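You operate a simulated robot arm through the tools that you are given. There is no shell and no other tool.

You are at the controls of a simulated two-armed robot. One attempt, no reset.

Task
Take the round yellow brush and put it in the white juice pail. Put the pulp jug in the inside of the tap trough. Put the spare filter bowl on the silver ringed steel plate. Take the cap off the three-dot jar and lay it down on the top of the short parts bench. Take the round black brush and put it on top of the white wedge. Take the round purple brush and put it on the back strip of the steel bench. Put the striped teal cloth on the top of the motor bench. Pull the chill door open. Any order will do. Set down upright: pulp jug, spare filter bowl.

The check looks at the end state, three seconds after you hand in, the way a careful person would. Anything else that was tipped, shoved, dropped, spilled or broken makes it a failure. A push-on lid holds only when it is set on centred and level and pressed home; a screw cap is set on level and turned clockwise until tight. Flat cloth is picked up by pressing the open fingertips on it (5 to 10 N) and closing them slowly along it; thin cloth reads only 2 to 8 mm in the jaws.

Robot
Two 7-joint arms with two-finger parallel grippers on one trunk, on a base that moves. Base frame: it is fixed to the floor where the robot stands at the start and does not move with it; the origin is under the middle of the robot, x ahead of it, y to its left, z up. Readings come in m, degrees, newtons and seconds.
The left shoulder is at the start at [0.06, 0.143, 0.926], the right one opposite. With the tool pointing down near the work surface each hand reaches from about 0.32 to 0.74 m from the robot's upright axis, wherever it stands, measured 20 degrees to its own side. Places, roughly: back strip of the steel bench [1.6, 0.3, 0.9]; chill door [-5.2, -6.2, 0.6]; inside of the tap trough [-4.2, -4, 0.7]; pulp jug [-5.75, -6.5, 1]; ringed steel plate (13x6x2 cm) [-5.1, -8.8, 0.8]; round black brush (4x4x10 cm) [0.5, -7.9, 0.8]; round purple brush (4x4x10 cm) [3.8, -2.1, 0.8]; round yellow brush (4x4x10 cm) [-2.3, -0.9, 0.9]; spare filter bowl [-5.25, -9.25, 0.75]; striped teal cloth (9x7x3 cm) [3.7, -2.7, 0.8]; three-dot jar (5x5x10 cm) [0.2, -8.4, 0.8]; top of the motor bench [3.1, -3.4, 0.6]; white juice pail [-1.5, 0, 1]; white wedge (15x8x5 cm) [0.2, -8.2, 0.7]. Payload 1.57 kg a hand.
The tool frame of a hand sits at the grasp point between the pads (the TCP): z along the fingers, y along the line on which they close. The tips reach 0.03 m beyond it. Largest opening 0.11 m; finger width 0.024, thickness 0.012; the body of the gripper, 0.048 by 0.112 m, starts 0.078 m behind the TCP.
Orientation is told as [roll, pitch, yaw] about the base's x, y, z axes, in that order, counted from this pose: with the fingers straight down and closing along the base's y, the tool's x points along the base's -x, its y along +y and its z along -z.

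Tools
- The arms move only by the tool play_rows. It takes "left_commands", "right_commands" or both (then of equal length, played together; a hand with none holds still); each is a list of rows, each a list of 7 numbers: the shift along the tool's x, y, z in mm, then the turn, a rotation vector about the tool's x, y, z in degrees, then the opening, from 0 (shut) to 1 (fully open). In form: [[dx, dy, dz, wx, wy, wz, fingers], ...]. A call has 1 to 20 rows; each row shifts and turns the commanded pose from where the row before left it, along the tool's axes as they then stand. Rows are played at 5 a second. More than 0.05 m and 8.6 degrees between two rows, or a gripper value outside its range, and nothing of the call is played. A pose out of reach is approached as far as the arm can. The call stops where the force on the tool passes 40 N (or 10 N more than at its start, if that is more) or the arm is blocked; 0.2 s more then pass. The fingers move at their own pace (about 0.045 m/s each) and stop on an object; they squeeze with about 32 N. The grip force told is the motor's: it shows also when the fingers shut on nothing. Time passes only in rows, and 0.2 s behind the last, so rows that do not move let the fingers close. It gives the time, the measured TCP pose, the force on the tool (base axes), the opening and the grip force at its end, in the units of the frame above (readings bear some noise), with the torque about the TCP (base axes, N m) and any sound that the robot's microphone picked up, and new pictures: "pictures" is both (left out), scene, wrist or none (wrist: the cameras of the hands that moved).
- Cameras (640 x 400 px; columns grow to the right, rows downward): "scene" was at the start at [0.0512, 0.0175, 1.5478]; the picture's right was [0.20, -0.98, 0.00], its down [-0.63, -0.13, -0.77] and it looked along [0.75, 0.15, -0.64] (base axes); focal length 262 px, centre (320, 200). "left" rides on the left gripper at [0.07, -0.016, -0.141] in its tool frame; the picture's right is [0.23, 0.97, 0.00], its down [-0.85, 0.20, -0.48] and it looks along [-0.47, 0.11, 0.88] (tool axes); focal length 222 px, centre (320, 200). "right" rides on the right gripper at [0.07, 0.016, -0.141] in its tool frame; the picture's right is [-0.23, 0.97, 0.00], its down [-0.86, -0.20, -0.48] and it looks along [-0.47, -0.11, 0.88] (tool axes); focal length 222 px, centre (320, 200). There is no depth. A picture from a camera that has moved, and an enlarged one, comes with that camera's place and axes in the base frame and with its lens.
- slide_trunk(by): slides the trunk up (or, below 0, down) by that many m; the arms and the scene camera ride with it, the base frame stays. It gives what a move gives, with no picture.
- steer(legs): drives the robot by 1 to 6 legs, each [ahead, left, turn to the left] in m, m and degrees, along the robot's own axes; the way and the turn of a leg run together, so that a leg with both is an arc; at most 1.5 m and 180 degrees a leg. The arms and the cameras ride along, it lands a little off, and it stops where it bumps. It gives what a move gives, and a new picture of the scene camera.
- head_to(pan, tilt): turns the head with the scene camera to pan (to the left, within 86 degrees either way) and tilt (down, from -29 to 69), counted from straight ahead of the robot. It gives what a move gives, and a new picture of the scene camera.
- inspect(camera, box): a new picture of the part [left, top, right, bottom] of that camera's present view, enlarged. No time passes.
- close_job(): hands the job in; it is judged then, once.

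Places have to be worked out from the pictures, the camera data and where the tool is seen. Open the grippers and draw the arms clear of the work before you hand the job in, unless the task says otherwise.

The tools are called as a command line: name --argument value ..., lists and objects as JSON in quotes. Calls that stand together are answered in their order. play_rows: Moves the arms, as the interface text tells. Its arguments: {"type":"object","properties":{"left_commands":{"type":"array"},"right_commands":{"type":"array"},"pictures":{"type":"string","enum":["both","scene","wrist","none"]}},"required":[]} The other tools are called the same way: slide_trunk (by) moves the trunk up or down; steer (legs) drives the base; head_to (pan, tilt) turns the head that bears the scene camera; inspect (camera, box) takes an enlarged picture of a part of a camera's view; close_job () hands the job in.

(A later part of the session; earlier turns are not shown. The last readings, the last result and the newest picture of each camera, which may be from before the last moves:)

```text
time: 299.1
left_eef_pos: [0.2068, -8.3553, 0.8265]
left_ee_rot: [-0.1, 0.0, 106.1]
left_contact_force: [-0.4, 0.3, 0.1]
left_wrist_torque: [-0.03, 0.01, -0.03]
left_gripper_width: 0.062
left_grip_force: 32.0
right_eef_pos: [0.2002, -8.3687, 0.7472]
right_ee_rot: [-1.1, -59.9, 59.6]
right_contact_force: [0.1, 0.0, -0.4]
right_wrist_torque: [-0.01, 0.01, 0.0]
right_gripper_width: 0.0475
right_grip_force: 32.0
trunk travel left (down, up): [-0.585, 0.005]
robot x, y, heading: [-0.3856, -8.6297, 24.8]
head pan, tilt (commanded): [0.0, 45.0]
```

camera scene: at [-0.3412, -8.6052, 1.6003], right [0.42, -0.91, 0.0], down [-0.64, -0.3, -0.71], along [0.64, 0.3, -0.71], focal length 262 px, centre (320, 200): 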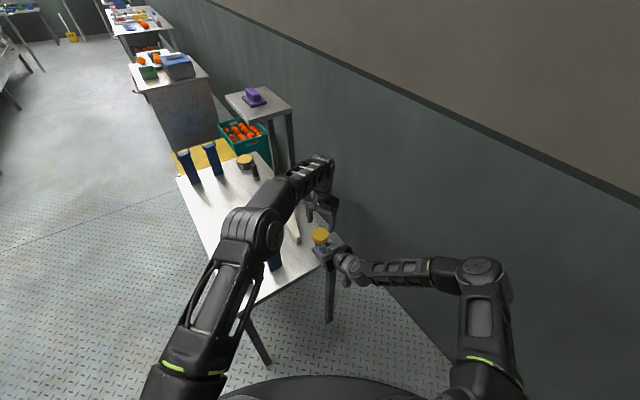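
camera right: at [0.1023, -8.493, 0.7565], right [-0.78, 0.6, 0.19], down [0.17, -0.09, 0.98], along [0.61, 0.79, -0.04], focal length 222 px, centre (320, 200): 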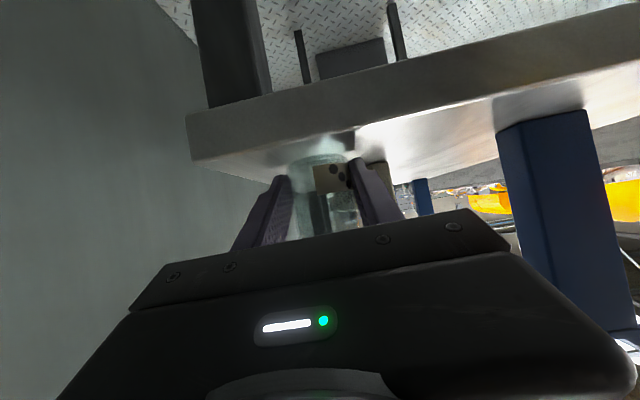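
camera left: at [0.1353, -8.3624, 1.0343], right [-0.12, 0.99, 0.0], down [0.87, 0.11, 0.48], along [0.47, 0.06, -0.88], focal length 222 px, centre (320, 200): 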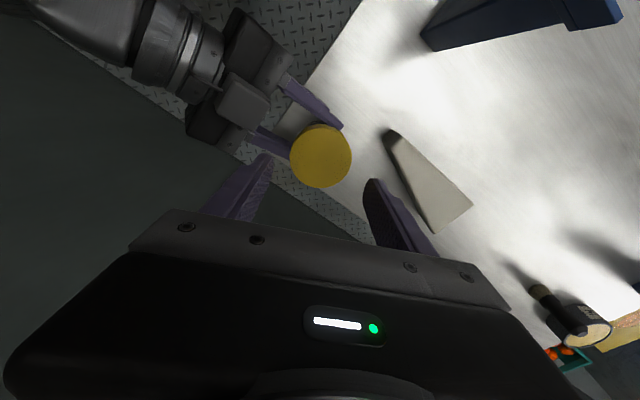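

All forces vanished — the cap seems free. I lift it gently to confirm.

play_rows --left_commands '[[0, 0, -3, 0, 0, 0, 0], [0, 0, -4, 0, 0, 0, 0], [0, 0, -8, 0, 0, 0, 0], [0, 0, 0, 0, 0, 0, 0]]'

inspect --camera "scene" --box '[270, 190, 390, 290]'

```text
time: 300.1
left_eef_pos: [0.2076, -8.3545, 0.8411]
left_ee_rot: [0.0, 0.0, 105.9]
left_contact_force: [-0.1, 0.7, -0.7]
left_wrist_torque: [0.03, 0.0, 0.01]
left_gripper_width: 0.0622
left_grip_force: 31.9
right_eef_pos: [0.1977, -8.3678, 0.7464]
right_ee_rot: [-1.1, -59.9, 59.4]
right_contact_force: [-0.4, 0.1, -0.1]
right_wrist_torque: [-0.03, 0.0, -0.02]
right_gripper_width: 0.0473
right_grip_force: 31.6
trunk travel left (down, up): [-0.585, 0.005]
robot x, y, heading: [-0.3865, -8.6294, 24.9]
head pan, tilt (commanded): [0.0, 45.0]
camera scene: at [-0.3411, -8.6052, 1.6003], right [0.42, -0.91, 0.0], down [-0.64, -0.3, -0.71], along [0.64, 0.3, -0.71], focal length 262 px, centre (320, 200)
camera left: at [0.2419, -8.4166, 0.9823], right [-0.87, -0.49, 0.0], down [-0.43, 0.77, 0.48], along [-0.23, 0.42, -0.88], focal length 222 px, centre (320, 200)
```

scene: 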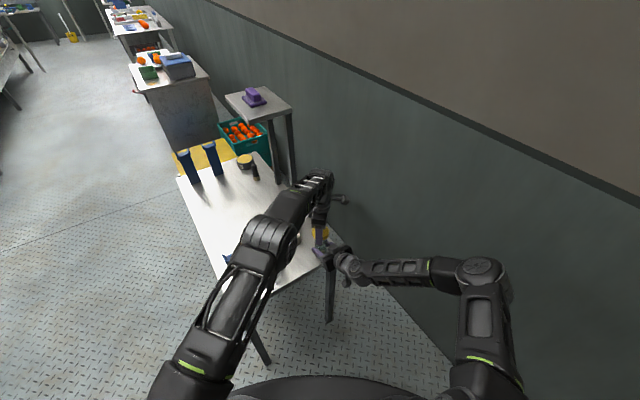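
left: 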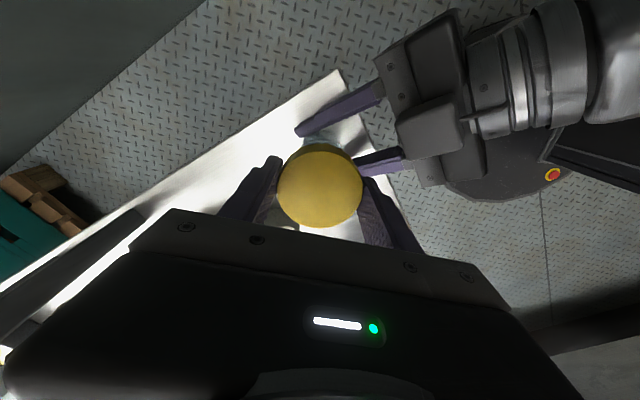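

```text
4.00 times, centred on (330, 240) of scene
camera zoom: at [-0.3411, -8.6052, 1.6003], right [0.42, -0.91, 0.0], down [-0.64, -0.3, -0.71], along [0.64, 0.3, -0.71], focal length 1047 px, centre (280, 40)
```

zoom: 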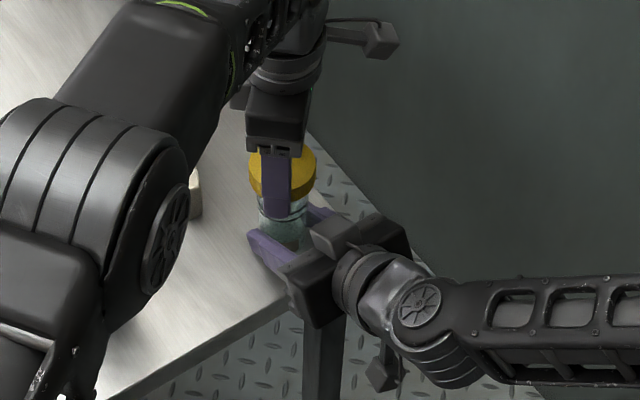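

The cap is off. I raise it clear with the left hand (turning the wrist back), then open the right hand and withdraw it from the jar.

play_rows --left_commands '[[0, 0, -30, 0, 0, 0, 0], [0, 0, -30, 0, 0, 0, 0], [0, 0, -20, 0, 0, 8, 0], [0, 0, 0, 0, 0, 8, 0], [0, 0, 0, 0, 0, 8, 0], [0, 0, 0, 0, 0, 8, 0], [0, 0, 0, 0, 0, 8, 0], [0, 0, 0, 0, 0, 8, 0], [0, 0, 0, 0, 0, 8, 0], [0, 0, 0, 0, 0, 8, 0], [0, 0, 0, 0, 0, 8, 0], [0, 0, 0, 0, 0, 8, 0], [0, 0, 0, 0, 0, 0, 0], [0, 0, 0, 0, 0, 0, 0], [0, 0, 0, 0, 0, 0, 0], [0, 0, 0, 0, 0, 0, 0]]' --right_commands '[[0, 0, 0, 0, 0, 0, 0], [0, 0, 0, 0, 0, 0, 0], [0, 0, 0, 0, 0, 0, 0], [0, 0, 0, 0, 0, 0, 0], [0, 0, 0, 0, 0, 0, 0.5], [0, 0, 0, 0, 0, 0, 0.65], [0, 0, 0, 0, 0, 0, 0.78], [0, 0, 0, 0, 0, 0, 0.78], [0, 0, 0, 0, 0, 0, 0.78], [8, 0, -13, 0, 0, 0, 0.78], [15, 0, -26, 0, 0, 0, 0.78], [15, 0, -26, 0, 0, 0, 0.78], [15, 0, -26, 0, 0, 0, 0.78], [15, 0, -26, 0, 0, 0, 0.78], [15, 0, -26, 0, 0, 0, 0.78], [0, 0, 0, 0, 0, 0, 0.78]]'

inspect --camera "scene" --box '[270, 190, 390, 290]'

```text
time: 303.5
left_eef_pos: [0.2065, -8.3557, 0.9225]
left_ee_rot: [0.1, 0.0, 26.0]
left_contact_force: [-0.1, -0.4, 0.1]
left_wrist_torque: [-0.02, 0.01, 0.03]
left_gripper_width: 0.0619
left_grip_force: 31.8
right_eef_pos: [0.1138, -8.5119, 0.7468]
right_ee_rot: [-1.0, -59.9, 59.4]
right_contact_force: [-0.1, -0.5, -0.2]
right_wrist_torque: [0.0, -0.02, -0.01]
right_gripper_width: 0.0857
right_grip_force: 0.0
trunk travel left (down, up): [-0.585, 0.005]
robot x, y, heading: [-0.3848, -8.6279, 25.1]
head pan, tilt (commanded): [0.0, 45.0]
camera scene: at [-0.3411, -8.6051, 1.6003], right [0.42, -0.91, 0.0], down [-0.64, -0.3, -0.71], along [0.64, 0.3, -0.71], focal length 262 px, centre (320, 200)
camera right: at [0.0172, -8.6363, 0.7568], right [-0.77, 0.6, 0.19], down [0.17, -0.09, 0.98], along [0.61, 0.79, -0.04], focal length 222 px, centre (320, 200)
camera left: at [0.1511, -8.3992, 1.0632], right [-0.63, 0.78, 0.0], down [0.68, 0.55, 0.48], along [0.37, 0.3, -0.88], focal length 222 px, centre (320, 200)
```

scene: 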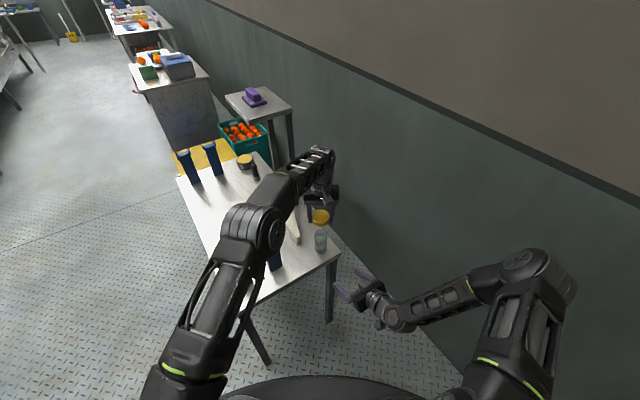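
right: 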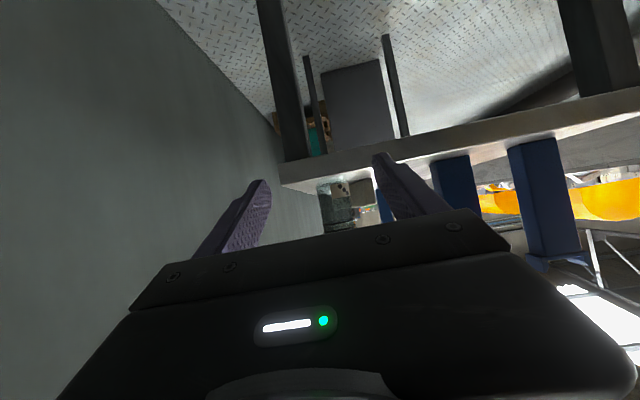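
left: 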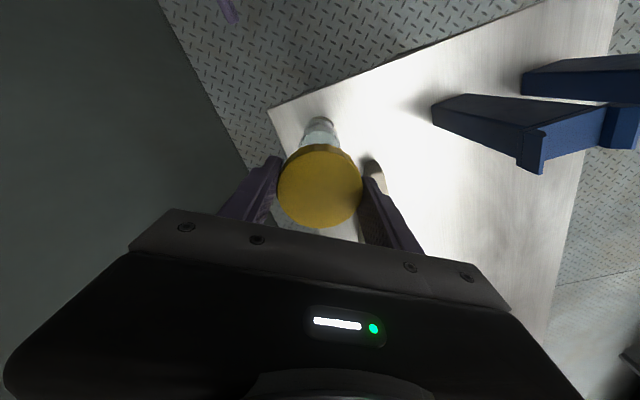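

```text
4.00 times, centred on (330, 240) of scene
camera zoom: at [-0.3411, -8.6051, 1.6003], right [0.42, -0.91, 0.0], down [-0.64, -0.3, -0.71], along [0.64, 0.3, -0.71], focal length 1047 px, centre (280, 40)
```

zoom: 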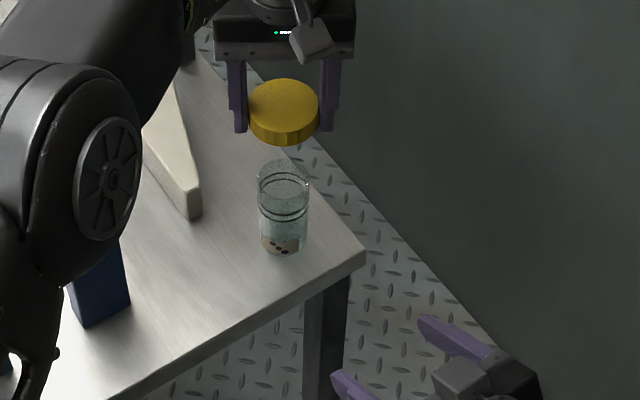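

The jar stands open and upright. I raise the right hand, undo its tilt and yaw, and draw the left hand with the cap back and up.

play_rows --right_commands '[[-34.6, 0, -20, 0, 0, 0, 0.78], [-34.6, 0, -20, 0, 0, 0, 0.78], [-34.6, 0, -20, 0, 0, 0, 0.78], [-34.6, 0, -20, 0, 0, 0, 0.78], [-34.6, 0, -20, 0, 0, 0, 0.78], [-34.6, 0, -20, 0, 0, 0, 0.78], [0, 0, 0, 0, 8, 0, 0.78], [0, 0, 0, 0, 8, 0, 0.78], [0, 0, 0, 0, 8, 0, 0.78], [0, 0, 0, 0, 8, 0, 0.78], [0, 0, 0, 0, 8, 0, 0.78], [0, 0, 0, 0, 8, 0, 0.78], [0, 0, 0, 0, 8, 0, 0.78], [0, 0, 0, 0, 4, 0, 0.78], [0, 0, 0, 0, 0, 8.5, 0.78], [0, 0, 0, 0, 0, 8.5, 0.78], [0, 0, 0, 0, 0, 8.5, 0.78], [0, 0, 0, 0, 0, 8.5, 0.78]]' --left_commands '[[0, 0, 0, 0, 0, 0, 0], [40, 0, -20, 0, 0, 0, 0], [40, 10, -20, 0, 0, 0, 0], [40, 20, -20, 0, 0, 0, 0], [40, 20, -20, 0, 0, 0, 0], [30, 20, -20, 0, 0, 0, 0], [0, 30, -20, 0, 0, 0, 0], [0, 30, -20, 0, 0, 0, 0], [0, 30, -20, 0, 0, 0, 0], [0, 0, 0, 0, 0, 0, 0], [0, 0, 0, 0, 0, 0, 0], [0, 0, 0, 0, 0, 0, 0], [0, 0, 0, 0, 0, 0, 0], [0, 0, 0, 0, 0, 0, 0], [0, 0, 0, 0, 0, 0, 0], [0, 0, 0, 0, 0, 0, 0], [0, 0, 0, 0, 0, 0, 0], [0, 0, 0, 0, 0, 0, 0]]'

```text
time: 307.3
left_eef_pos: [-0.033, -8.2963, 1.0842]
left_ee_rot: [-0.1, 0.0, 26.0]
left_contact_force: [0.8, -0.4, -0.3]
left_wrist_torque: [0.0, 0.01, 0.03]
left_gripper_width: 0.062
left_grip_force: 32.2
right_eef_pos: [0.1117, -8.5085, 0.9861]
right_ee_rot: [-0.5, -0.1, 24.5]
right_contact_force: [-0.3, 0.1, 0.1]
right_wrist_torque: [0.01, 0.0, -0.01]
right_gripper_width: 0.0859
right_grip_force: 0.1
trunk travel left (down, up): [-0.585, 0.005]
robot x, y, heading: [-0.3863, -8.6276, 24.9]
head pan, tilt (commanded): [0.0, 45.0]
camera scene: at [-0.3414, -8.6052, 1.6003], right [0.42, -0.91, 0.0], down [-0.64, -0.3, -0.71], along [0.64, 0.3, -0.71], focal length 262 px, centre (320, 200)
camera right: at [0.04, -8.5219, 1.127], right [-0.2, 0.98, -0.01], down [0.86, 0.18, 0.48], along [0.47, 0.09, -0.88], focal length 222 px, centre (320, 200)
camera left: at [-0.0895, -8.34, 1.2249], right [-0.63, 0.78, 0.0], down [0.68, 0.55, 0.48], along [0.37, 0.3, -0.88], focal length 222 px, centre (320, 200)
```

scene: 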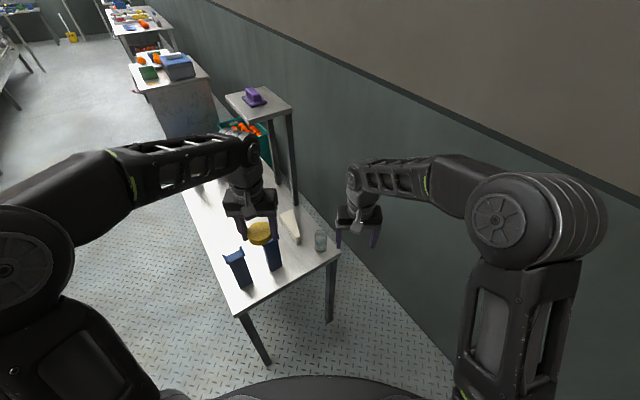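
right: 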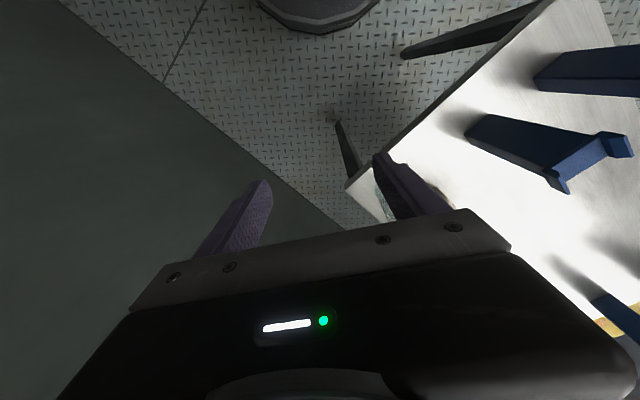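
left: 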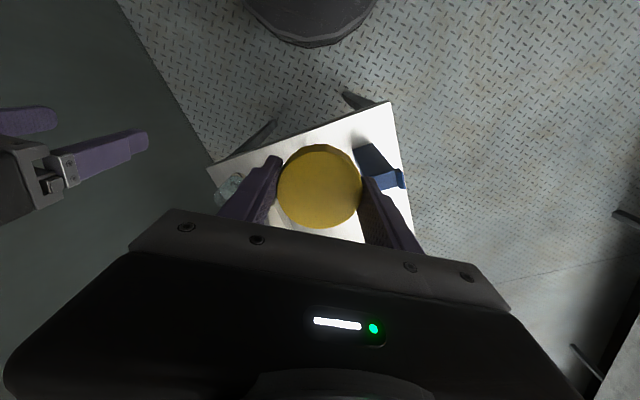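

I bring the right hand to its travel pose and drive around to the front of the bench.

play_rows --right_commands '[[30, -25, -30, 0, 0, 0, 0.78], [30, -25, -30, 0, 0, 0, 0.78], [30, -25, -30, 0, 0, 0, 0.78], [0, 0, -20, 0, 0, 0, 0.78], [0, 0, 0, 0, 0, 0, 0.78]]' --pictures "none"

steer --legs '[[0, 0.57, 0], [0, 0, -55.8], [0, 0.477, 0], [0.12, 0, 0]]'

head_to --pan 0 --tilt 50

```text
time: 308.5
left_eef_pos: [-0.0342, -8.296, 1.0834]
left_ee_rot: [0.0, 0.0, 26.1]
left_contact_force: [1.0, 0.6, 0.1]
left_wrist_torque: [0.02, -0.02, 0.0]
left_gripper_width: 0.0622
left_grip_force: 31.3
right_eef_pos: [0.0608, -8.6126, 1.0992]
right_ee_rot: [-0.5, -0.2, 24.6]
right_contact_force: [0.1, 0.4, -0.2]
right_wrist_torque: [0.03, -0.01, 0.0]
right_gripper_width: 0.086
right_grip_force: 0.0
trunk travel left (down, up): [-0.585, 0.005]
robot x, y, heading: [-0.3876, -8.627, 24.9]
head pan, tilt (commanded): [0.0, 45.0]
```

```text
time: 317.5
left_eef_pos: [0.1939, -7.8575, 1.083]
left_ee_rot: [0.0, 0.1, -28.8]
left_contact_force: [1.1, 0.1, 0.1]
left_wrist_torque: [0.03, 0.05, 0.0]
left_gripper_width: 0.0622
left_grip_force: 32.3
right_eef_pos: [-0.0112, -8.1173, 1.0982]
right_ee_rot: [-0.6, -0.1, -30.2]
right_contact_force: [-0.7, -0.1, -0.4]
right_wrist_torque: [0.01, 0.04, 0.01]
right_gripper_width: 0.0857
right_grip_force: 0.1
trunk travel left (down, up): [-0.585, 0.005]
robot x, y, heading: [-0.2845, -7.7606, -30.1]
head pan, tilt (commanded): [0.0, 45.0]
camera scene: at [-0.2377, -7.7869, 1.6003], right [-0.5, -0.87, 0.0], down [-0.61, 0.35, -0.71], along [0.61, -0.35, -0.71], focal length 262 px, centre (320, 200)
```

scene: 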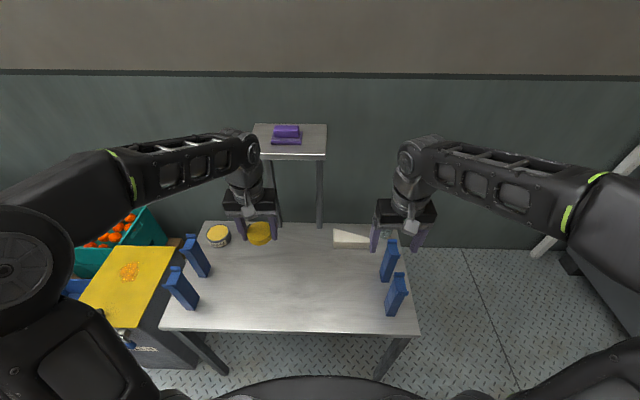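

```text
time: 318.2
left_eef_pos: [0.1927, -7.8564, 1.0839]
left_ee_rot: [0.0, 0.0, -28.8]
left_contact_force: [-0.1, -1.0, -0.2]
left_wrist_torque: [0.0, 0.0, 0.0]
left_gripper_width: 0.0621
left_grip_force: 32.4
right_eef_pos: [-0.0119, -8.1159, 1.0994]
right_ee_rot: [-0.5, -0.1, -30.2]
right_contact_force: [-0.4, 0.2, 0.4]
right_wrist_torque: [0.01, 0.02, 0.03]
right_gripper_width: 0.0859
right_grip_force: 0.0
trunk travel left (down, up): [-0.585, 0.005]
robot x, y, heading: [-0.2823, -7.7595, -29.8]
head pan, tilt (commanded): [0.0, 50.0]
camera scene: at [-0.2436, -7.7835, 1.5935], right [-0.5, -0.87, 0.0], down [-0.66, 0.38, -0.64], along [0.56, -0.32, -0.77], focal length 262 px, centre (320, 200)
```

scene: 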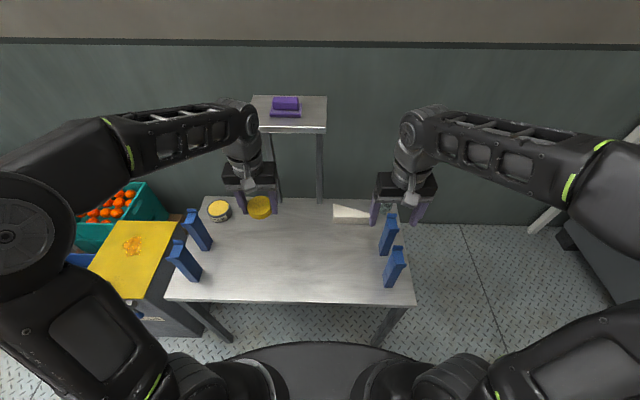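

The table centre is free. I move the cap over the centre of the bench top and lower it.

play_rows --left_commands '[[-13, -43, 0, 0, 0, 0, 0], [-13, -43, 0, 0, 0, 0, 0], [-14, -43, 0, 0, 0, 0, 0], [0, 0, 40, 0, 0, 0, 0], [0, 0, 40, 0, 0, 0, 0], [0, 0, 40, 0, 0, 0, 0], [0, 0, 40, 0, 0, 0, 0], [0, 0, 40, 0, 0, 0, 0], [0, 0, 40, 0, 0, 0, 0], [0, 0, 40, 0, 0, 0, 0], [0, 0, 30, 0, 0, 0, 0], [0, 0, 0, 0, 0, 0, 0]]'

```text
time: 320.8
left_eef_pos: [0.1637, -7.9891, 0.7732]
left_ee_rot: [0.0, 0.0, -28.7]
left_contact_force: [-0.7, -0.7, 0.2]
left_wrist_torque: [0.01, 0.01, -0.01]
left_gripper_width: 0.0623
left_grip_force: 31.9
right_eef_pos: [-0.0126, -8.1169, 1.0991]
right_ee_rot: [-0.5, -0.2, -30.2]
right_contact_force: [0.8, 1.0, -0.6]
right_wrist_torque: [0.01, -0.01, 0.0]
right_gripper_width: 0.0858
right_grip_force: 0.0
trunk travel left (down, up): [-0.585, 0.005]
robot x, y, heading: [-0.2804, -7.7626, -29.9]
head pan, tilt (commanded): [0.0, 50.0]
camera scene: at [-0.2434, -7.7836, 1.5934], right [-0.5, -0.87, 0.0], down [-0.66, 0.38, -0.64], along [0.56, -0.32, -0.77], focal length 262 px, centre (320, 200)
camera left: at [0.0952, -7.9692, 0.9141], right [0.27, 0.96, 0.0], down [0.85, -0.24, 0.48], along [0.46, -0.13, -0.88], focal length 222 px, centre (320, 200)
```

scene: 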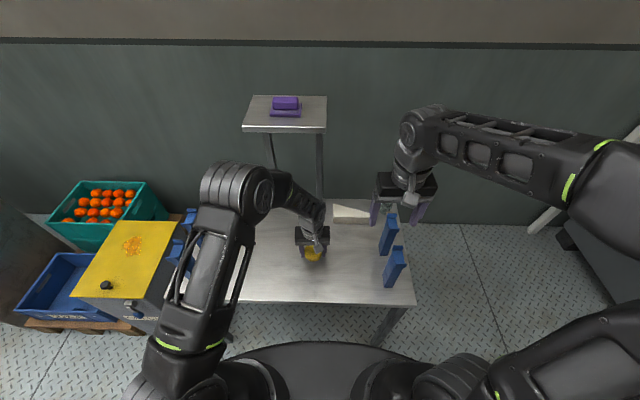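
left: 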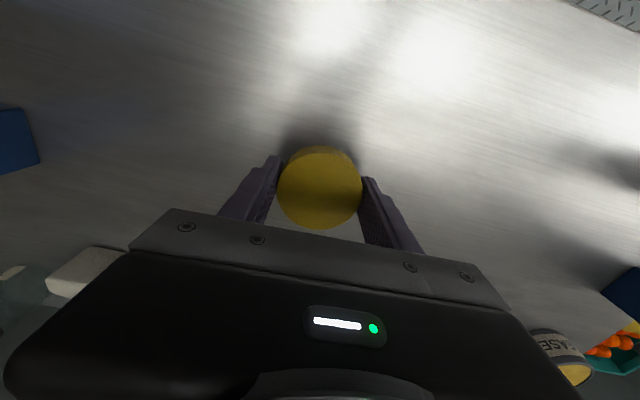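

Close to the surface now (z=0.773); I lower in small steps to feel contact.

play_rows --left_commands '[[0, 0, 6, 0, 0, 0, 0], [0, 0, 6, 0, 0, 0, 0], [0, 0, 4, 0, 0, 0, 0], [0, 0, 0, 0, 0, 0, 0]]' --pictures "none"

play_rows --left_commands '[[0, 0, 3, 0, 0, 0, 0], [0, 0, 3, 0, 0, 0, 0], [0, 0, 2, 0, 0, 0, 0], [0, 0, 0, 0, 0, 0, 0]]' --pictures "none"

```text
time: 321.8
left_eef_pos: [0.1657, -7.9883, 0.757]
left_ee_rot: [0.0, -0.1, -28.8]
left_contact_force: [0.4, -0.4, -0.2]
left_wrist_torque: [0.02, 0.02, 0.01]
left_gripper_width: 0.0622
left_grip_force: 31.9
right_eef_pos: [-0.0115, -8.1176, 1.0992]
right_ee_rot: [-0.4, -0.2, -30.2]
right_contact_force: [-0.2, 0.1, 0.0]
right_wrist_torque: [0.0, 0.01, 0.0]
right_gripper_width: 0.0859
right_grip_force: 0.1
trunk travel left (down, up): [-0.585, 0.005]
robot x, y, heading: [-0.2831, -7.7615, -29.9]
head pan, tilt (commanded): [0.0, 50.0]
```

```text
time: 322.8
left_eef_pos: [0.1663, -7.9906, 0.7507]
left_ee_rot: [0.0, 0.0, -28.7]
left_contact_force: [0.0, 1.7, 6.4]
left_wrist_torque: [-0.1, 0.19, -0.09]
left_gripper_width: 0.0623
left_grip_force: 32.3
right_eef_pos: [-0.0114, -8.117, 1.0994]
right_ee_rot: [-0.5, -0.3, -30.2]
right_contact_force: [0.6, -0.8, -0.1]
right_wrist_torque: [0.03, 0.0, 0.03]
right_gripper_width: 0.0856
right_grip_force: 0.1
trunk travel left (down, up): [-0.585, 0.005]
robot x, y, heading: [-0.2836, -7.7621, -29.8]
head pan, tilt (commanded): [0.0, 50.0]
```

Contact (6 N). I open the fingers and lift away from the cap.

play_rows --left_commands '[[0, 0, -1, 0, 0, 0, 0.6], [0, 0, 0, 0, 0, 0, 0.7], [0, 0, 0, 0, 0, 0, 0.85], [0, 0, 0, 0, 0, 0, 0.85], [0, 0, -20, 0, 0, 0, 0.85], [0, 0, -40, 0, 0, 0, 0.85], [0, 0, -40, 0, 0, 0, 0.85], [0, 0, -40, 0, 0, 0, 0.85], [0, 0, -40, 0, 0, 0, 0.85], [0, 0, -40, 0, 0, 0, 0.85], [-12, 20, -20, 0, 0, 0, 0.6], [-12, 40, 0, 0, 0, 0, 0.6], [-12, 40, 0, 0, 0, 0, 0.6], [-12, 40, 0, 0, 0, 0, 0.6], [-12, 40, 0, 0, 0, 0, 0.6], [-12, 30, 0, 0, 0, 0, 0.6], [0, 0, 0, 0, 0, 0, 0.6]]'

inspect --camera "scene" --box '[190, 180, 430, 320]'

```text
time: 326.4
left_eef_pos: [0.3293, -7.843, 0.9918]
left_ee_rot: [0.0, 0.0, -28.9]
left_contact_force: [-0.2, 0.6, 0.4]
left_wrist_torque: [0.02, -0.01, 0.03]
left_gripper_width: 0.0659
left_grip_force: 0.0
right_eef_pos: [-0.0108, -8.1165, 1.0979]
right_ee_rot: [-0.5, -0.3, -30.2]
right_contact_force: [0.4, -1.0, 0.0]
right_wrist_torque: [0.02, 0.02, 0.0]
right_gripper_width: 0.0855
right_grip_force: 0.2
trunk travel left (down, up): [-0.585, 0.005]
robot x, y, heading: [-0.2796, -7.7628, -30.0]
head pan, tilt (commanded): [0.0, 50.0]
camera scene: at [-0.2436, -7.784, 1.5934], right [-0.5, -0.87, 0.0], down [-0.66, 0.38, -0.64], along [0.56, -0.32, -0.77], focal length 262 px, centre (320, 200)
camera left: at [0.2598, -7.8231, 1.1329], right [0.27, 0.96, 0.0], down [0.85, -0.24, 0.48], along [0.46, -0.13, -0.88], focal length 222 px, centre (320, 200)
```

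scene: 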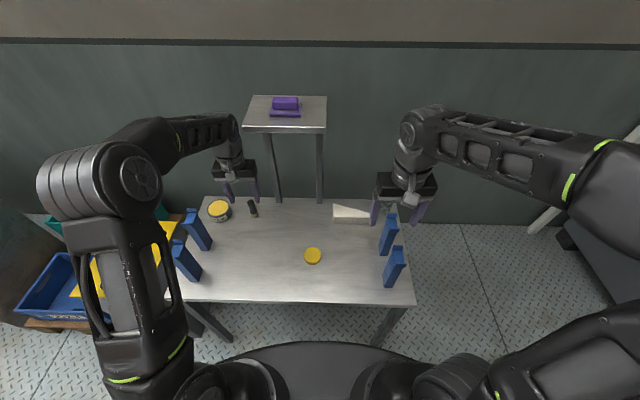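
left: 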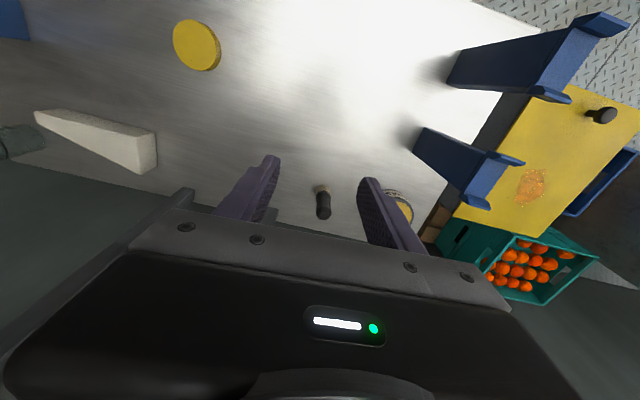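

```text
2.67 times, centred on (310, 250) of scene
camera zoom: at [-0.2436, -7.784, 1.5934], right [-0.5, -0.87, 0.0], down [-0.66, 0.38, -0.64], along [0.56, -0.32, -0.77], focal length 698 px, centre (347, 67)
```

zoom: 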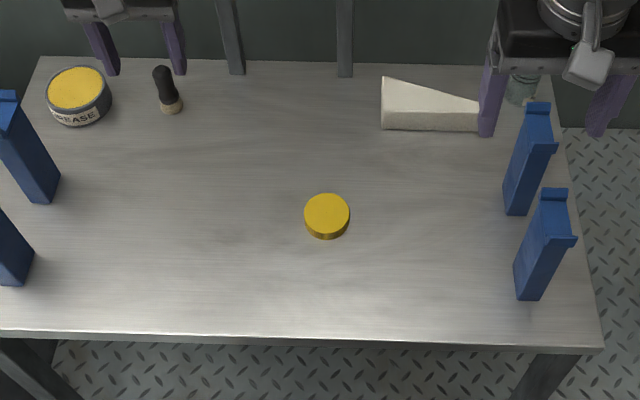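

The cap lies on the bench. Next the black brush at about (.465, -7.877); I creep 6 cm closer and move the left hand over it.

steer --legs '[[0.06, 0, 0]]'

play_rows --left_commands '[[-26, 12, 15, 0, 0, 0, 0.6], [-26, 12, 15, 0, 0, 0, 0.6], [-23, 12, 15, 0, 0, 0, 0.6], [0, 0, 15, 0, 0, 0, 0.6], [0, 0, 0, 0, 0, 0, 0.6]]' --pictures "wrist"

```text
time: 327.5
left_eef_pos: [0.388, -7.8673, 0.991]
left_ee_rot: [0.3, 0.1, -28.1]
left_contact_force: [0.5, -0.6, -0.7]
left_wrist_torque: [0.03, 0.03, 0.01]
left_gripper_width: 0.0661
left_grip_force: 0.1
right_eef_pos: [0.0441, -8.1459, 1.0999]
right_ee_rot: [-0.4, -0.2, -30.1]
right_contact_force: [0.4, -0.4, -0.1]
right_wrist_torque: [0.02, 0.02, 0.01]
right_gripper_width: 0.086
right_grip_force: 0.1
trunk travel left (down, up): [-0.585, 0.005]
robot x, y, heading: [-0.2269, -7.7924, -29.6]
head pan, tilt (commanded): [0.0, 50.0]
stopped in leg 1: the robot was blocked; the commanded pose is now the measured one
camera scene: at [-0.1876, -7.8136, 1.5934], right [-0.5, -0.87, 0.0], down [-0.67, 0.38, -0.64], along [0.56, -0.32, -0.77], focal length 262 px, centre (320, 200)
```

scene: 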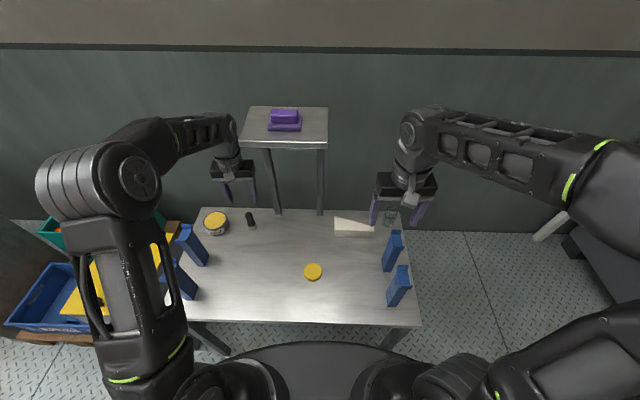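

```text
time: 328.7
left_eef_pos: [0.4685, -7.8715, 0.9313]
left_ee_rot: [0.2, 0.0, -28.2]
left_contact_force: [0.0, -0.1, -0.2]
left_wrist_torque: [-0.01, -0.01, 0.02]
left_gripper_width: 0.0659
left_grip_force: 0.2
right_eef_pos: [0.0434, -8.1473, 1.0989]
right_ee_rot: [-0.5, -0.3, -30.1]
right_contact_force: [-0.2, -0.3, 0.1]
right_wrist_torque: [0.05, -0.03, -0.02]
right_gripper_width: 0.0857
right_grip_force: 0.0
trunk travel left (down, up): [-0.585, 0.005]
robot x, y, heading: [-0.2263, -7.7916, -30.2]
head pan, tilt (commanded): [0.0, 50.0]
camera left: at [0.3986, -7.8524, 1.0723], right [0.26, 0.97, 0.0], down [0.85, -0.23, 0.48], along [0.46, -0.12, -0.88], focal length 222 px, centre (320, 200)
```

left: 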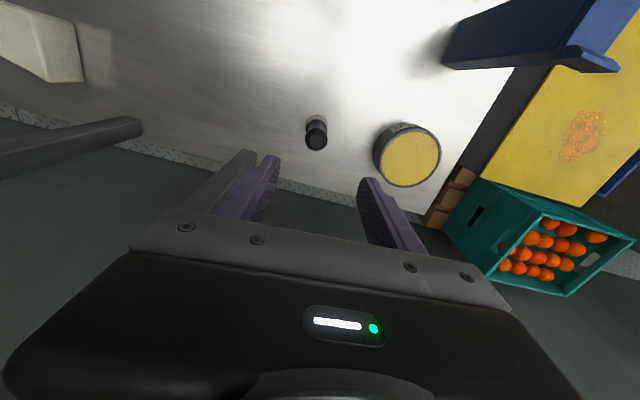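

The base reported a block near the end of that move, so I check the scene carefully for contact before going on.

inspect --camera "scene" --box '[190, 90, 430, 240]'

head_to --pan 0 --tilt 65

```text
2.67 times, centred on (310, 165) of scene
camera zoom: at [-0.1883, -7.814, 1.5934], right [-0.5, -0.87, 0.0], down [-0.67, 0.38, -0.64], along [0.56, -0.32, -0.77], focal length 698 px, centre (347, 293)
```

zoom: 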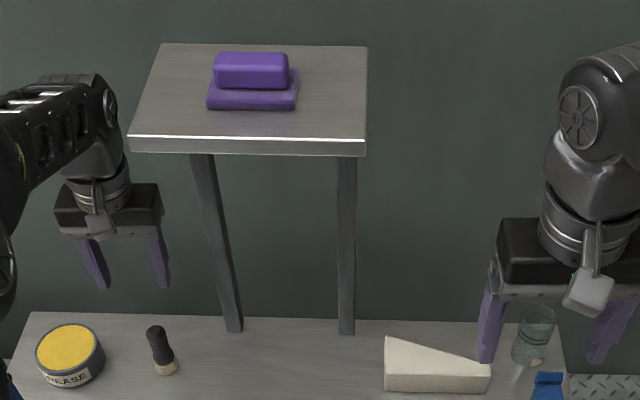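

```text
time: 329.5
left_eef_pos: [0.4672, -7.8716, 0.9308]
left_ee_rot: [0.2, 0.0, -28.3]
left_contact_force: [-0.1, 0.2, 0.2]
left_wrist_torque: [0.0, -0.03, 0.01]
left_gripper_width: 0.0657
left_grip_force: 0.0
right_eef_pos: [0.043, -8.1476, 1.0991]
right_ee_rot: [-0.5, -0.2, -30.0]
right_contact_force: [-0.9, -1.0, -0.1]
right_wrist_torque: [-0.01, 0.02, 0.01]
right_gripper_width: 0.0859
right_grip_force: 0.0
trunk travel left (down, up): [-0.585, 0.005]
robot x, y, heading: [-0.2266, -7.7874, -29.7]
head pan, tilt (commanded): [0.0, 65.0]
camera scene: at [-0.2025, -7.8059, 1.5753], right [-0.5, -0.87, 0.0], down [-0.79, 0.45, -0.42], along [0.37, -0.21, -0.91], focal length 262 px, centre (320, 200)
```

scene: 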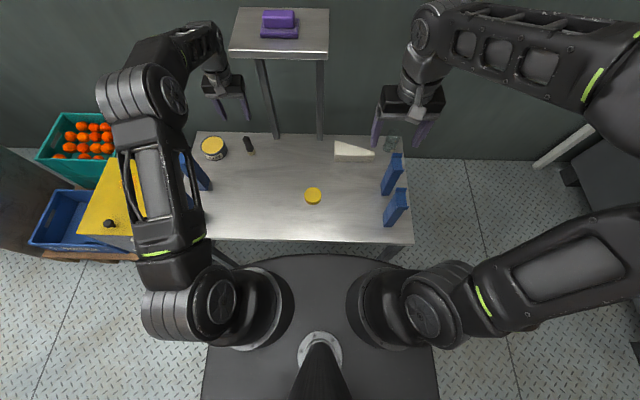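

The left wrist had brushed the corner of the raised shelf (z≈1.18) while driving; nothing moved and forces are now zero with the hand left of it. I align over the brush, descend and grip it.

play_rows --left_commands '[[7, -3, 20, 0, 0, 0, 0.6], [0, 0, 40, 0, 0, 0, 0.6], [0, 0, 40, 0, 0, 0, 0.6], [0, 0, 0, 0, 0, 0, 0.6]]' --pictures "both"

```text
time: 330.5
left_eef_pos: [0.4621, -7.8723, 0.8329]
left_ee_rot: [0.2, 0.0, -28.3]
left_contact_force: [-0.5, 0.4, 0.2]
left_wrist_torque: [0.05, -0.02, 0.02]
left_gripper_width: 0.0659
left_grip_force: 0.1
right_eef_pos: [0.045, -8.147, 1.0989]
right_ee_rot: [-0.5, -0.2, -30.1]
right_contact_force: [0.2, 0.4, -0.1]
right_wrist_torque: [0.01, 0.01, 0.02]
right_gripper_width: 0.0858
right_grip_force: 0.1
trunk travel left (down, up): [-0.585, 0.005]
robot x, y, heading: [-0.2248, -7.7951, -29.9]
head pan, tilt (commanded): [0.0, 65.0]
camera scene: at [-0.2029, -7.8059, 1.5753], right [-0.5, -0.87, 0.0], down [-0.79, 0.45, -0.42], along [0.37, -0.21, -0.91], focal length 262 px, centre (320, 200)
camera left: at [0.3919, -7.8524, 0.9739], right [0.26, 0.97, 0.0], down [0.85, -0.23, 0.48], along [0.46, -0.12, -0.88], focal length 222 px, centre (320, 200)
```

scene: 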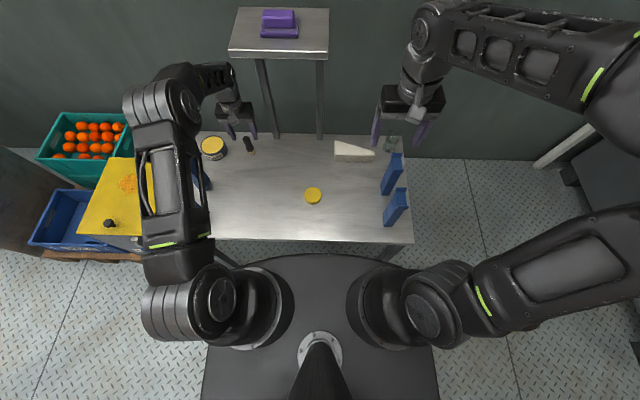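
left: 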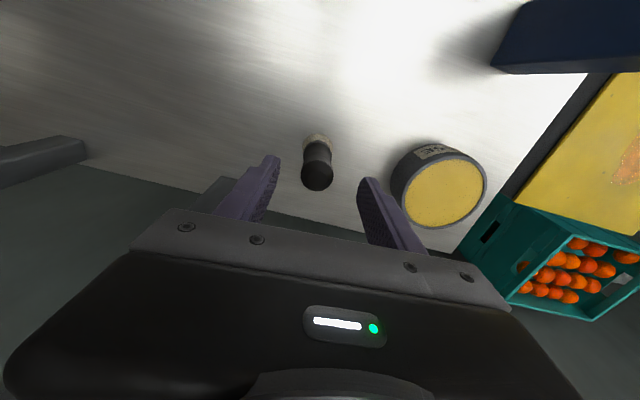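

Aligned. I descend to z≈0.77 and close on the handle.

play_rows --left_commands '[[0, -1, 30, 0, 0, 0, 0.6], [0, 0, 32, 0, 0, 0, 0.6], [0, 0, 0, 0, 0, 0, 0.6], [0, 0, 0, 0, 0, 0, 0], [0, 0, 0, 0, 0, 0, 0], [0, 0, 0, 0, 0, 0, 0], [0, 0, 0, 0, 0, 0, 0], [0, 0, 0, 0, 0, 0, 0]]' --pictures "wrist"

```text
time: 332.3
left_eef_pos: [0.4612, -7.8731, 0.7714]
left_ee_rot: [0.2, 0.0, -28.3]
left_contact_force: [-0.1, 0.6, -0.5]
left_wrist_torque: [0.0, 0.01, -0.01]
left_gripper_width: 0.028
left_grip_force: 32.4
right_eef_pos: [0.0428, -8.1463, 1.0991]
right_ee_rot: [-0.5, -0.3, -30.1]
right_contact_force: [0.4, -0.4, 0.0]
right_wrist_torque: [0.01, -0.01, -0.01]
right_gripper_width: 0.0858
right_grip_force: 0.1
trunk travel left (down, up): [-0.585, 0.005]
robot x, y, heading: [-0.2283, -7.7908, -29.8]
head pan, tilt (commanded): [0.0, 65.0]
camera left: at [0.3922, -7.8535, 0.9114], right [0.26, 0.97, 0.0], down [0.85, -0.23, 0.48], along [0.46, -0.12, -0.88], focal length 222 px, centre (320, 200)
```

left: 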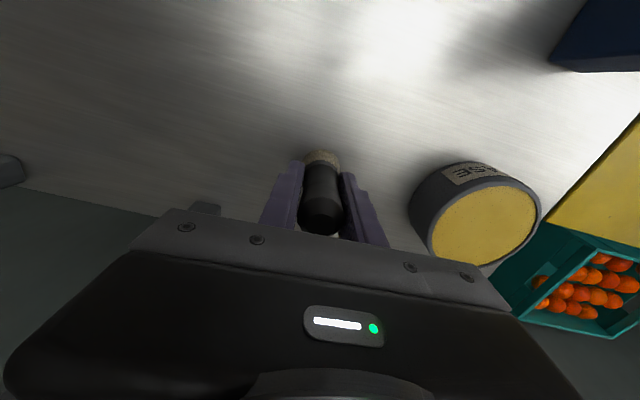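

Black brush held (28 mm). I lift it 8 cm, retract below shelf height toward me, and only then raise it.

play_rows --left_commands '[[0, 0, -40, 0, 0, 0, 0], [0, 0, -40, 0, 0, 0, 0], [40, 0, 0, 0, 0, 0, 0], [40, 0, 0, 0, 0, 0, 0], [40, 0, 0, 0, 0, 0, 0], [40, 0, 0, 0, 0, 0, 0], [40, 0, 0, 0, 0, 0, 0], [40, 0, -20, 0, 0, 0, 0], [0, 0, -40, 0, 0, 0, 0], [0, 0, -40, 0, 0, 0, 0], [0, 0, -40, 0, 0, 0, 0], [0, 0, -40, 0, 0, 0, 0], [0, 0, 0, 0, 0, 0, 0]]'

```text
time: 335.1
left_eef_pos: [0.2509, -7.7591, 1.0296]
left_ee_rot: [0.2, 0.0, -28.3]
left_contact_force: [0.8, -0.7, -1.2]
left_wrist_torque: [0.02, 0.01, -0.02]
left_gripper_width: 0.0277
left_grip_force: 31.9
right_eef_pos: [0.044, -8.1453, 1.0985]
right_ee_rot: [-0.4, -0.1, -30.1]
right_contact_force: [0.4, 0.1, 0.4]
right_wrist_torque: [-0.02, 0.01, -0.01]
right_gripper_width: 0.0859
right_grip_force: 0.1
trunk travel left (down, up): [-0.585, 0.005]
robot x, y, heading: [-0.228, -7.7921, -29.7]
head pan, tilt (commanded): [0.0, 65.0]
camera scene: at [-0.2022, -7.806, 1.5753], right [-0.5, -0.87, 0.0], down [-0.79, 0.45, -0.42], along [0.37, -0.21, -0.91], focal length 262 px, centre (320, 200)
camera left: at [0.1811, -7.7401, 1.1701], right [0.26, 0.97, 0.0], down [0.85, -0.23, 0.48], along [0.46, -0.12, -0.88], focal length 222 px, centre (320, 200)
```

scene: 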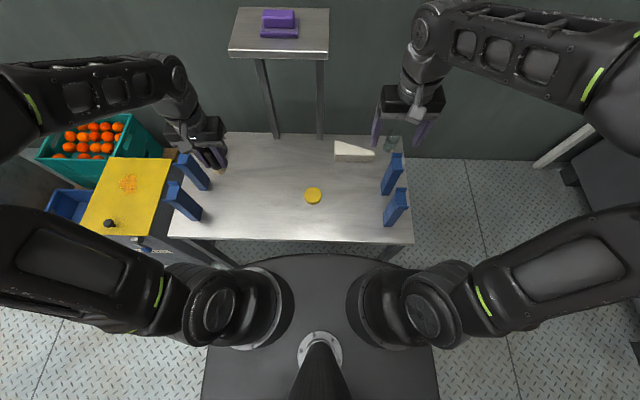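
left: 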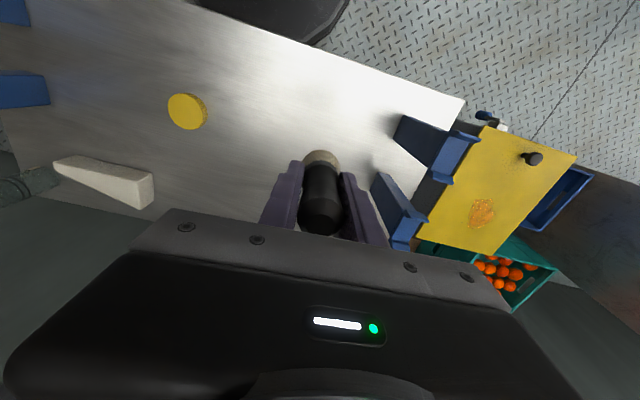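

I back off, strafe right along the bench, and come forward again so the left arm reaches the wedge without passing the shelf.

steer --legs '[[-0.15, 0, 0], [0, -0.34, 0], [0.1, 0, 0]]'

head_to --pan 10 --tilt 50

inspect --camera "scene" --box '[220, 130, 420, 255]'

```text
time: 339.0
left_eef_pos: [0.0392, -8.0301, 1.0264]
left_ee_rot: [0.2, 0.0, -28.7]
left_contact_force: [0.2, -0.8, -1.5]
left_wrist_torque: [0.02, 0.04, 0.01]
left_gripper_width: 0.028
left_grip_force: 32.3
right_eef_pos: [-0.17, -8.4159, 1.0981]
right_ee_rot: [-0.5, 0.0, -30.4]
right_contact_force: [-0.7, 0.1, -0.5]
right_wrist_torque: [0.02, 0.03, 0.02]
right_gripper_width: 0.0859
right_grip_force: 0.1
trunk travel left (down, up): [-0.585, 0.005]
robot x, y, heading: [-0.4368, -8.0573, -30.1]
head pan, tilt (commanded): [0.0, 65.0]
camera scene: at [-0.4135, -8.0738, 1.5753], right [-0.5, -0.86, 0.0], down [-0.78, 0.46, -0.42], along [0.36, -0.21, -0.91], focal length 262 px, centre (320, 200)
```

scene: 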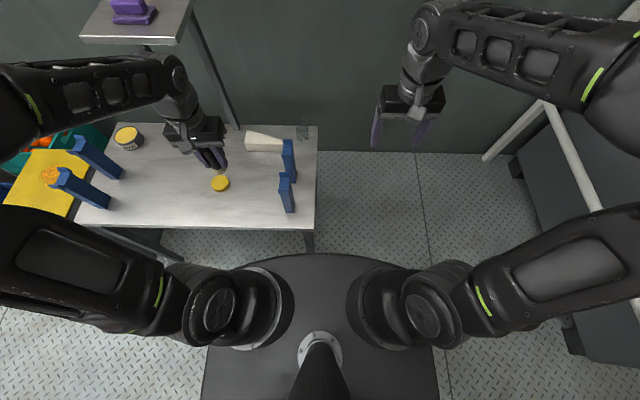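

```text
time: 339.8
left_eef_pos: [0.0387, -8.0302, 1.0284]
left_ee_rot: [0.2, 0.0, -28.7]
left_contact_force: [-0.5, -0.5, -0.3]
left_wrist_torque: [0.0, 0.0, -0.02]
left_gripper_width: 0.028
left_grip_force: 32.0
right_eef_pos: [-0.1713, -8.415, 1.0998]
right_ee_rot: [-0.4, -0.2, -30.5]
right_contact_force: [0.7, 0.9, -0.1]
right_wrist_torque: [-0.03, 0.03, -0.01]
right_gripper_width: 0.0856
right_grip_force: 0.0
trunk travel left (down, up): [-0.585, 0.005]
robot x, y, heading: [-0.4436, -8.0565, -30.2]
head pan, tilt (commanded): [10.0, 50.0]
camera scene: at [-0.3955, -8.0689, 1.5934], right [-0.34, -0.94, 0.0], down [-0.72, 0.26, -0.64], along [0.6, -0.22, -0.77], focal length 262 px, centre (320, 200)
```

scene: 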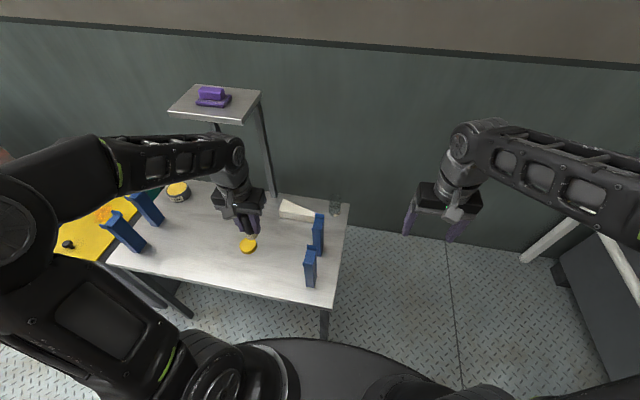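

```text
3.20 times, centred on (320, 192) of scene
camera zoom: at [-0.3955, -8.0689, 1.5934], right [-0.34, -0.94, 0.0], down [-0.72, 0.26, -0.64], along [0.6, -0.22, -0.77], focal length 837 px, centre (320, 224)
```

zoom: 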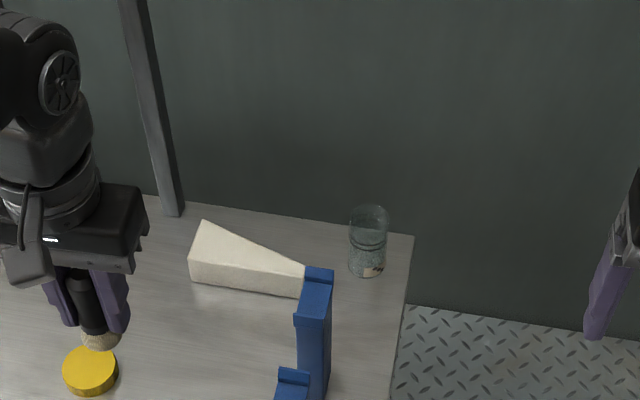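

The wedge's wide end is at about (.29, -8.155); I will set the brush upright at (.270, -8.181). I lower to z≈0.87 first, then go forward below shelf height.

play_rows --left_commands '[[0, 0, 40, 0, 0, 0, 0], [0, 0, 40, 0, 0, 0, 0], [0, 0, 40, 0, 0, 0, 0], [0, 0, 38, 0, 0, 0, 0], [-39.2, -3, 0, 0, 0, 0, 0], [-39.2, -3, 0, 0, 0, 0, 0], [-39.2, -3, 0, 0, 0, 0, 0], [-39.2, -3, 0, 0, 0, 0, 0], [-39.2, -3, 0, 0, 0, 0, 0], [-39.2, -3, 0, 0, 0, 0, 0], [-39.2, -3, 0, 0, 0, 0, 0], [0, 0, 0, 0, 0, 0, 0]]'

inspect --camera "scene" --box '[220, 130, 420, 255]'

```text
time: 342.4
left_eef_pos: [0.2681, -8.179, 0.8698]
left_ee_rot: [0.2, 0.2, -28.7]
left_contact_force: [0.0, -0.3, 0.0]
left_wrist_torque: [0.0, -0.01, -0.04]
left_gripper_width: 0.028
left_grip_force: 32.2
right_eef_pos: [-0.1713, -8.4149, 1.1004]
right_ee_rot: [-0.5, -0.2, -30.4]
right_contact_force: [1.5, 1.2, -0.3]
right_wrist_torque: [-0.02, -0.01, -0.02]
right_gripper_width: 0.0858
right_grip_force: 0.0
trunk travel left (down, up): [-0.585, 0.005]
robot x, y, heading: [-0.4393, -8.0554, -30.3]
head pan, tilt (commanded): [10.0, 50.0]
camera scene: at [-0.3958, -8.0686, 1.5935], right [-0.34, -0.94, 0.0], down [-0.72, 0.26, -0.64], along [0.6, -0.22, -0.77], focal length 262 px, centre (320, 200)
camera left: at [0.1987, -8.1595, 1.0119], right [0.27, 0.96, 0.0], down [0.85, -0.24, 0.48], along [0.46, -0.13, -0.88], focal length 222 px, centre (320, 200)
```

scene: 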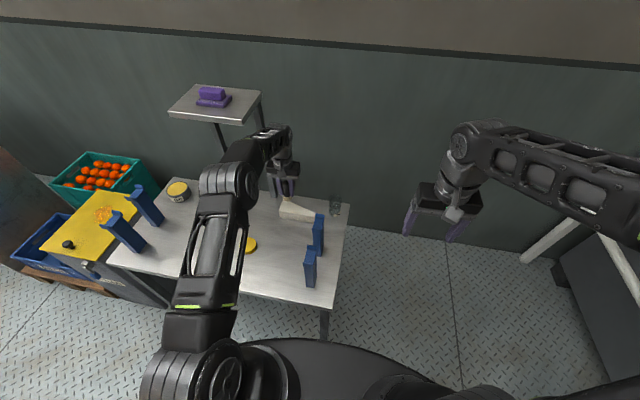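
left: 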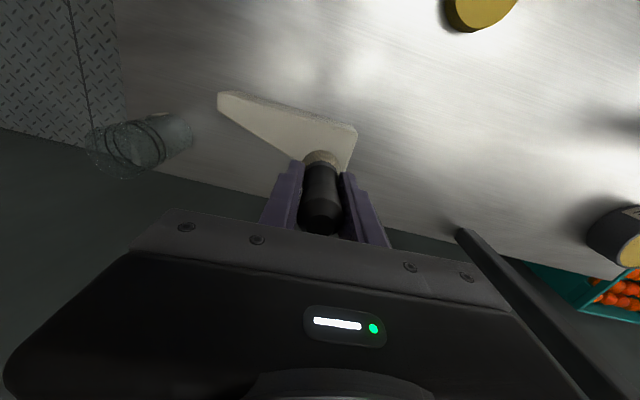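

```text
3.20 times, centred on (320, 192) of scene
camera zoom: at [-0.3958, -8.0686, 1.5935], right [-0.34, -0.94, 0.0], down [-0.72, 0.26, -0.64], along [0.6, -0.22, -0.77], focal length 837 px, centre (320, 224)
```

zoom: 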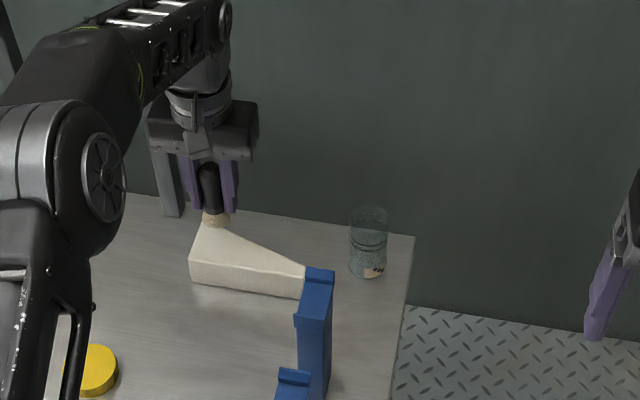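

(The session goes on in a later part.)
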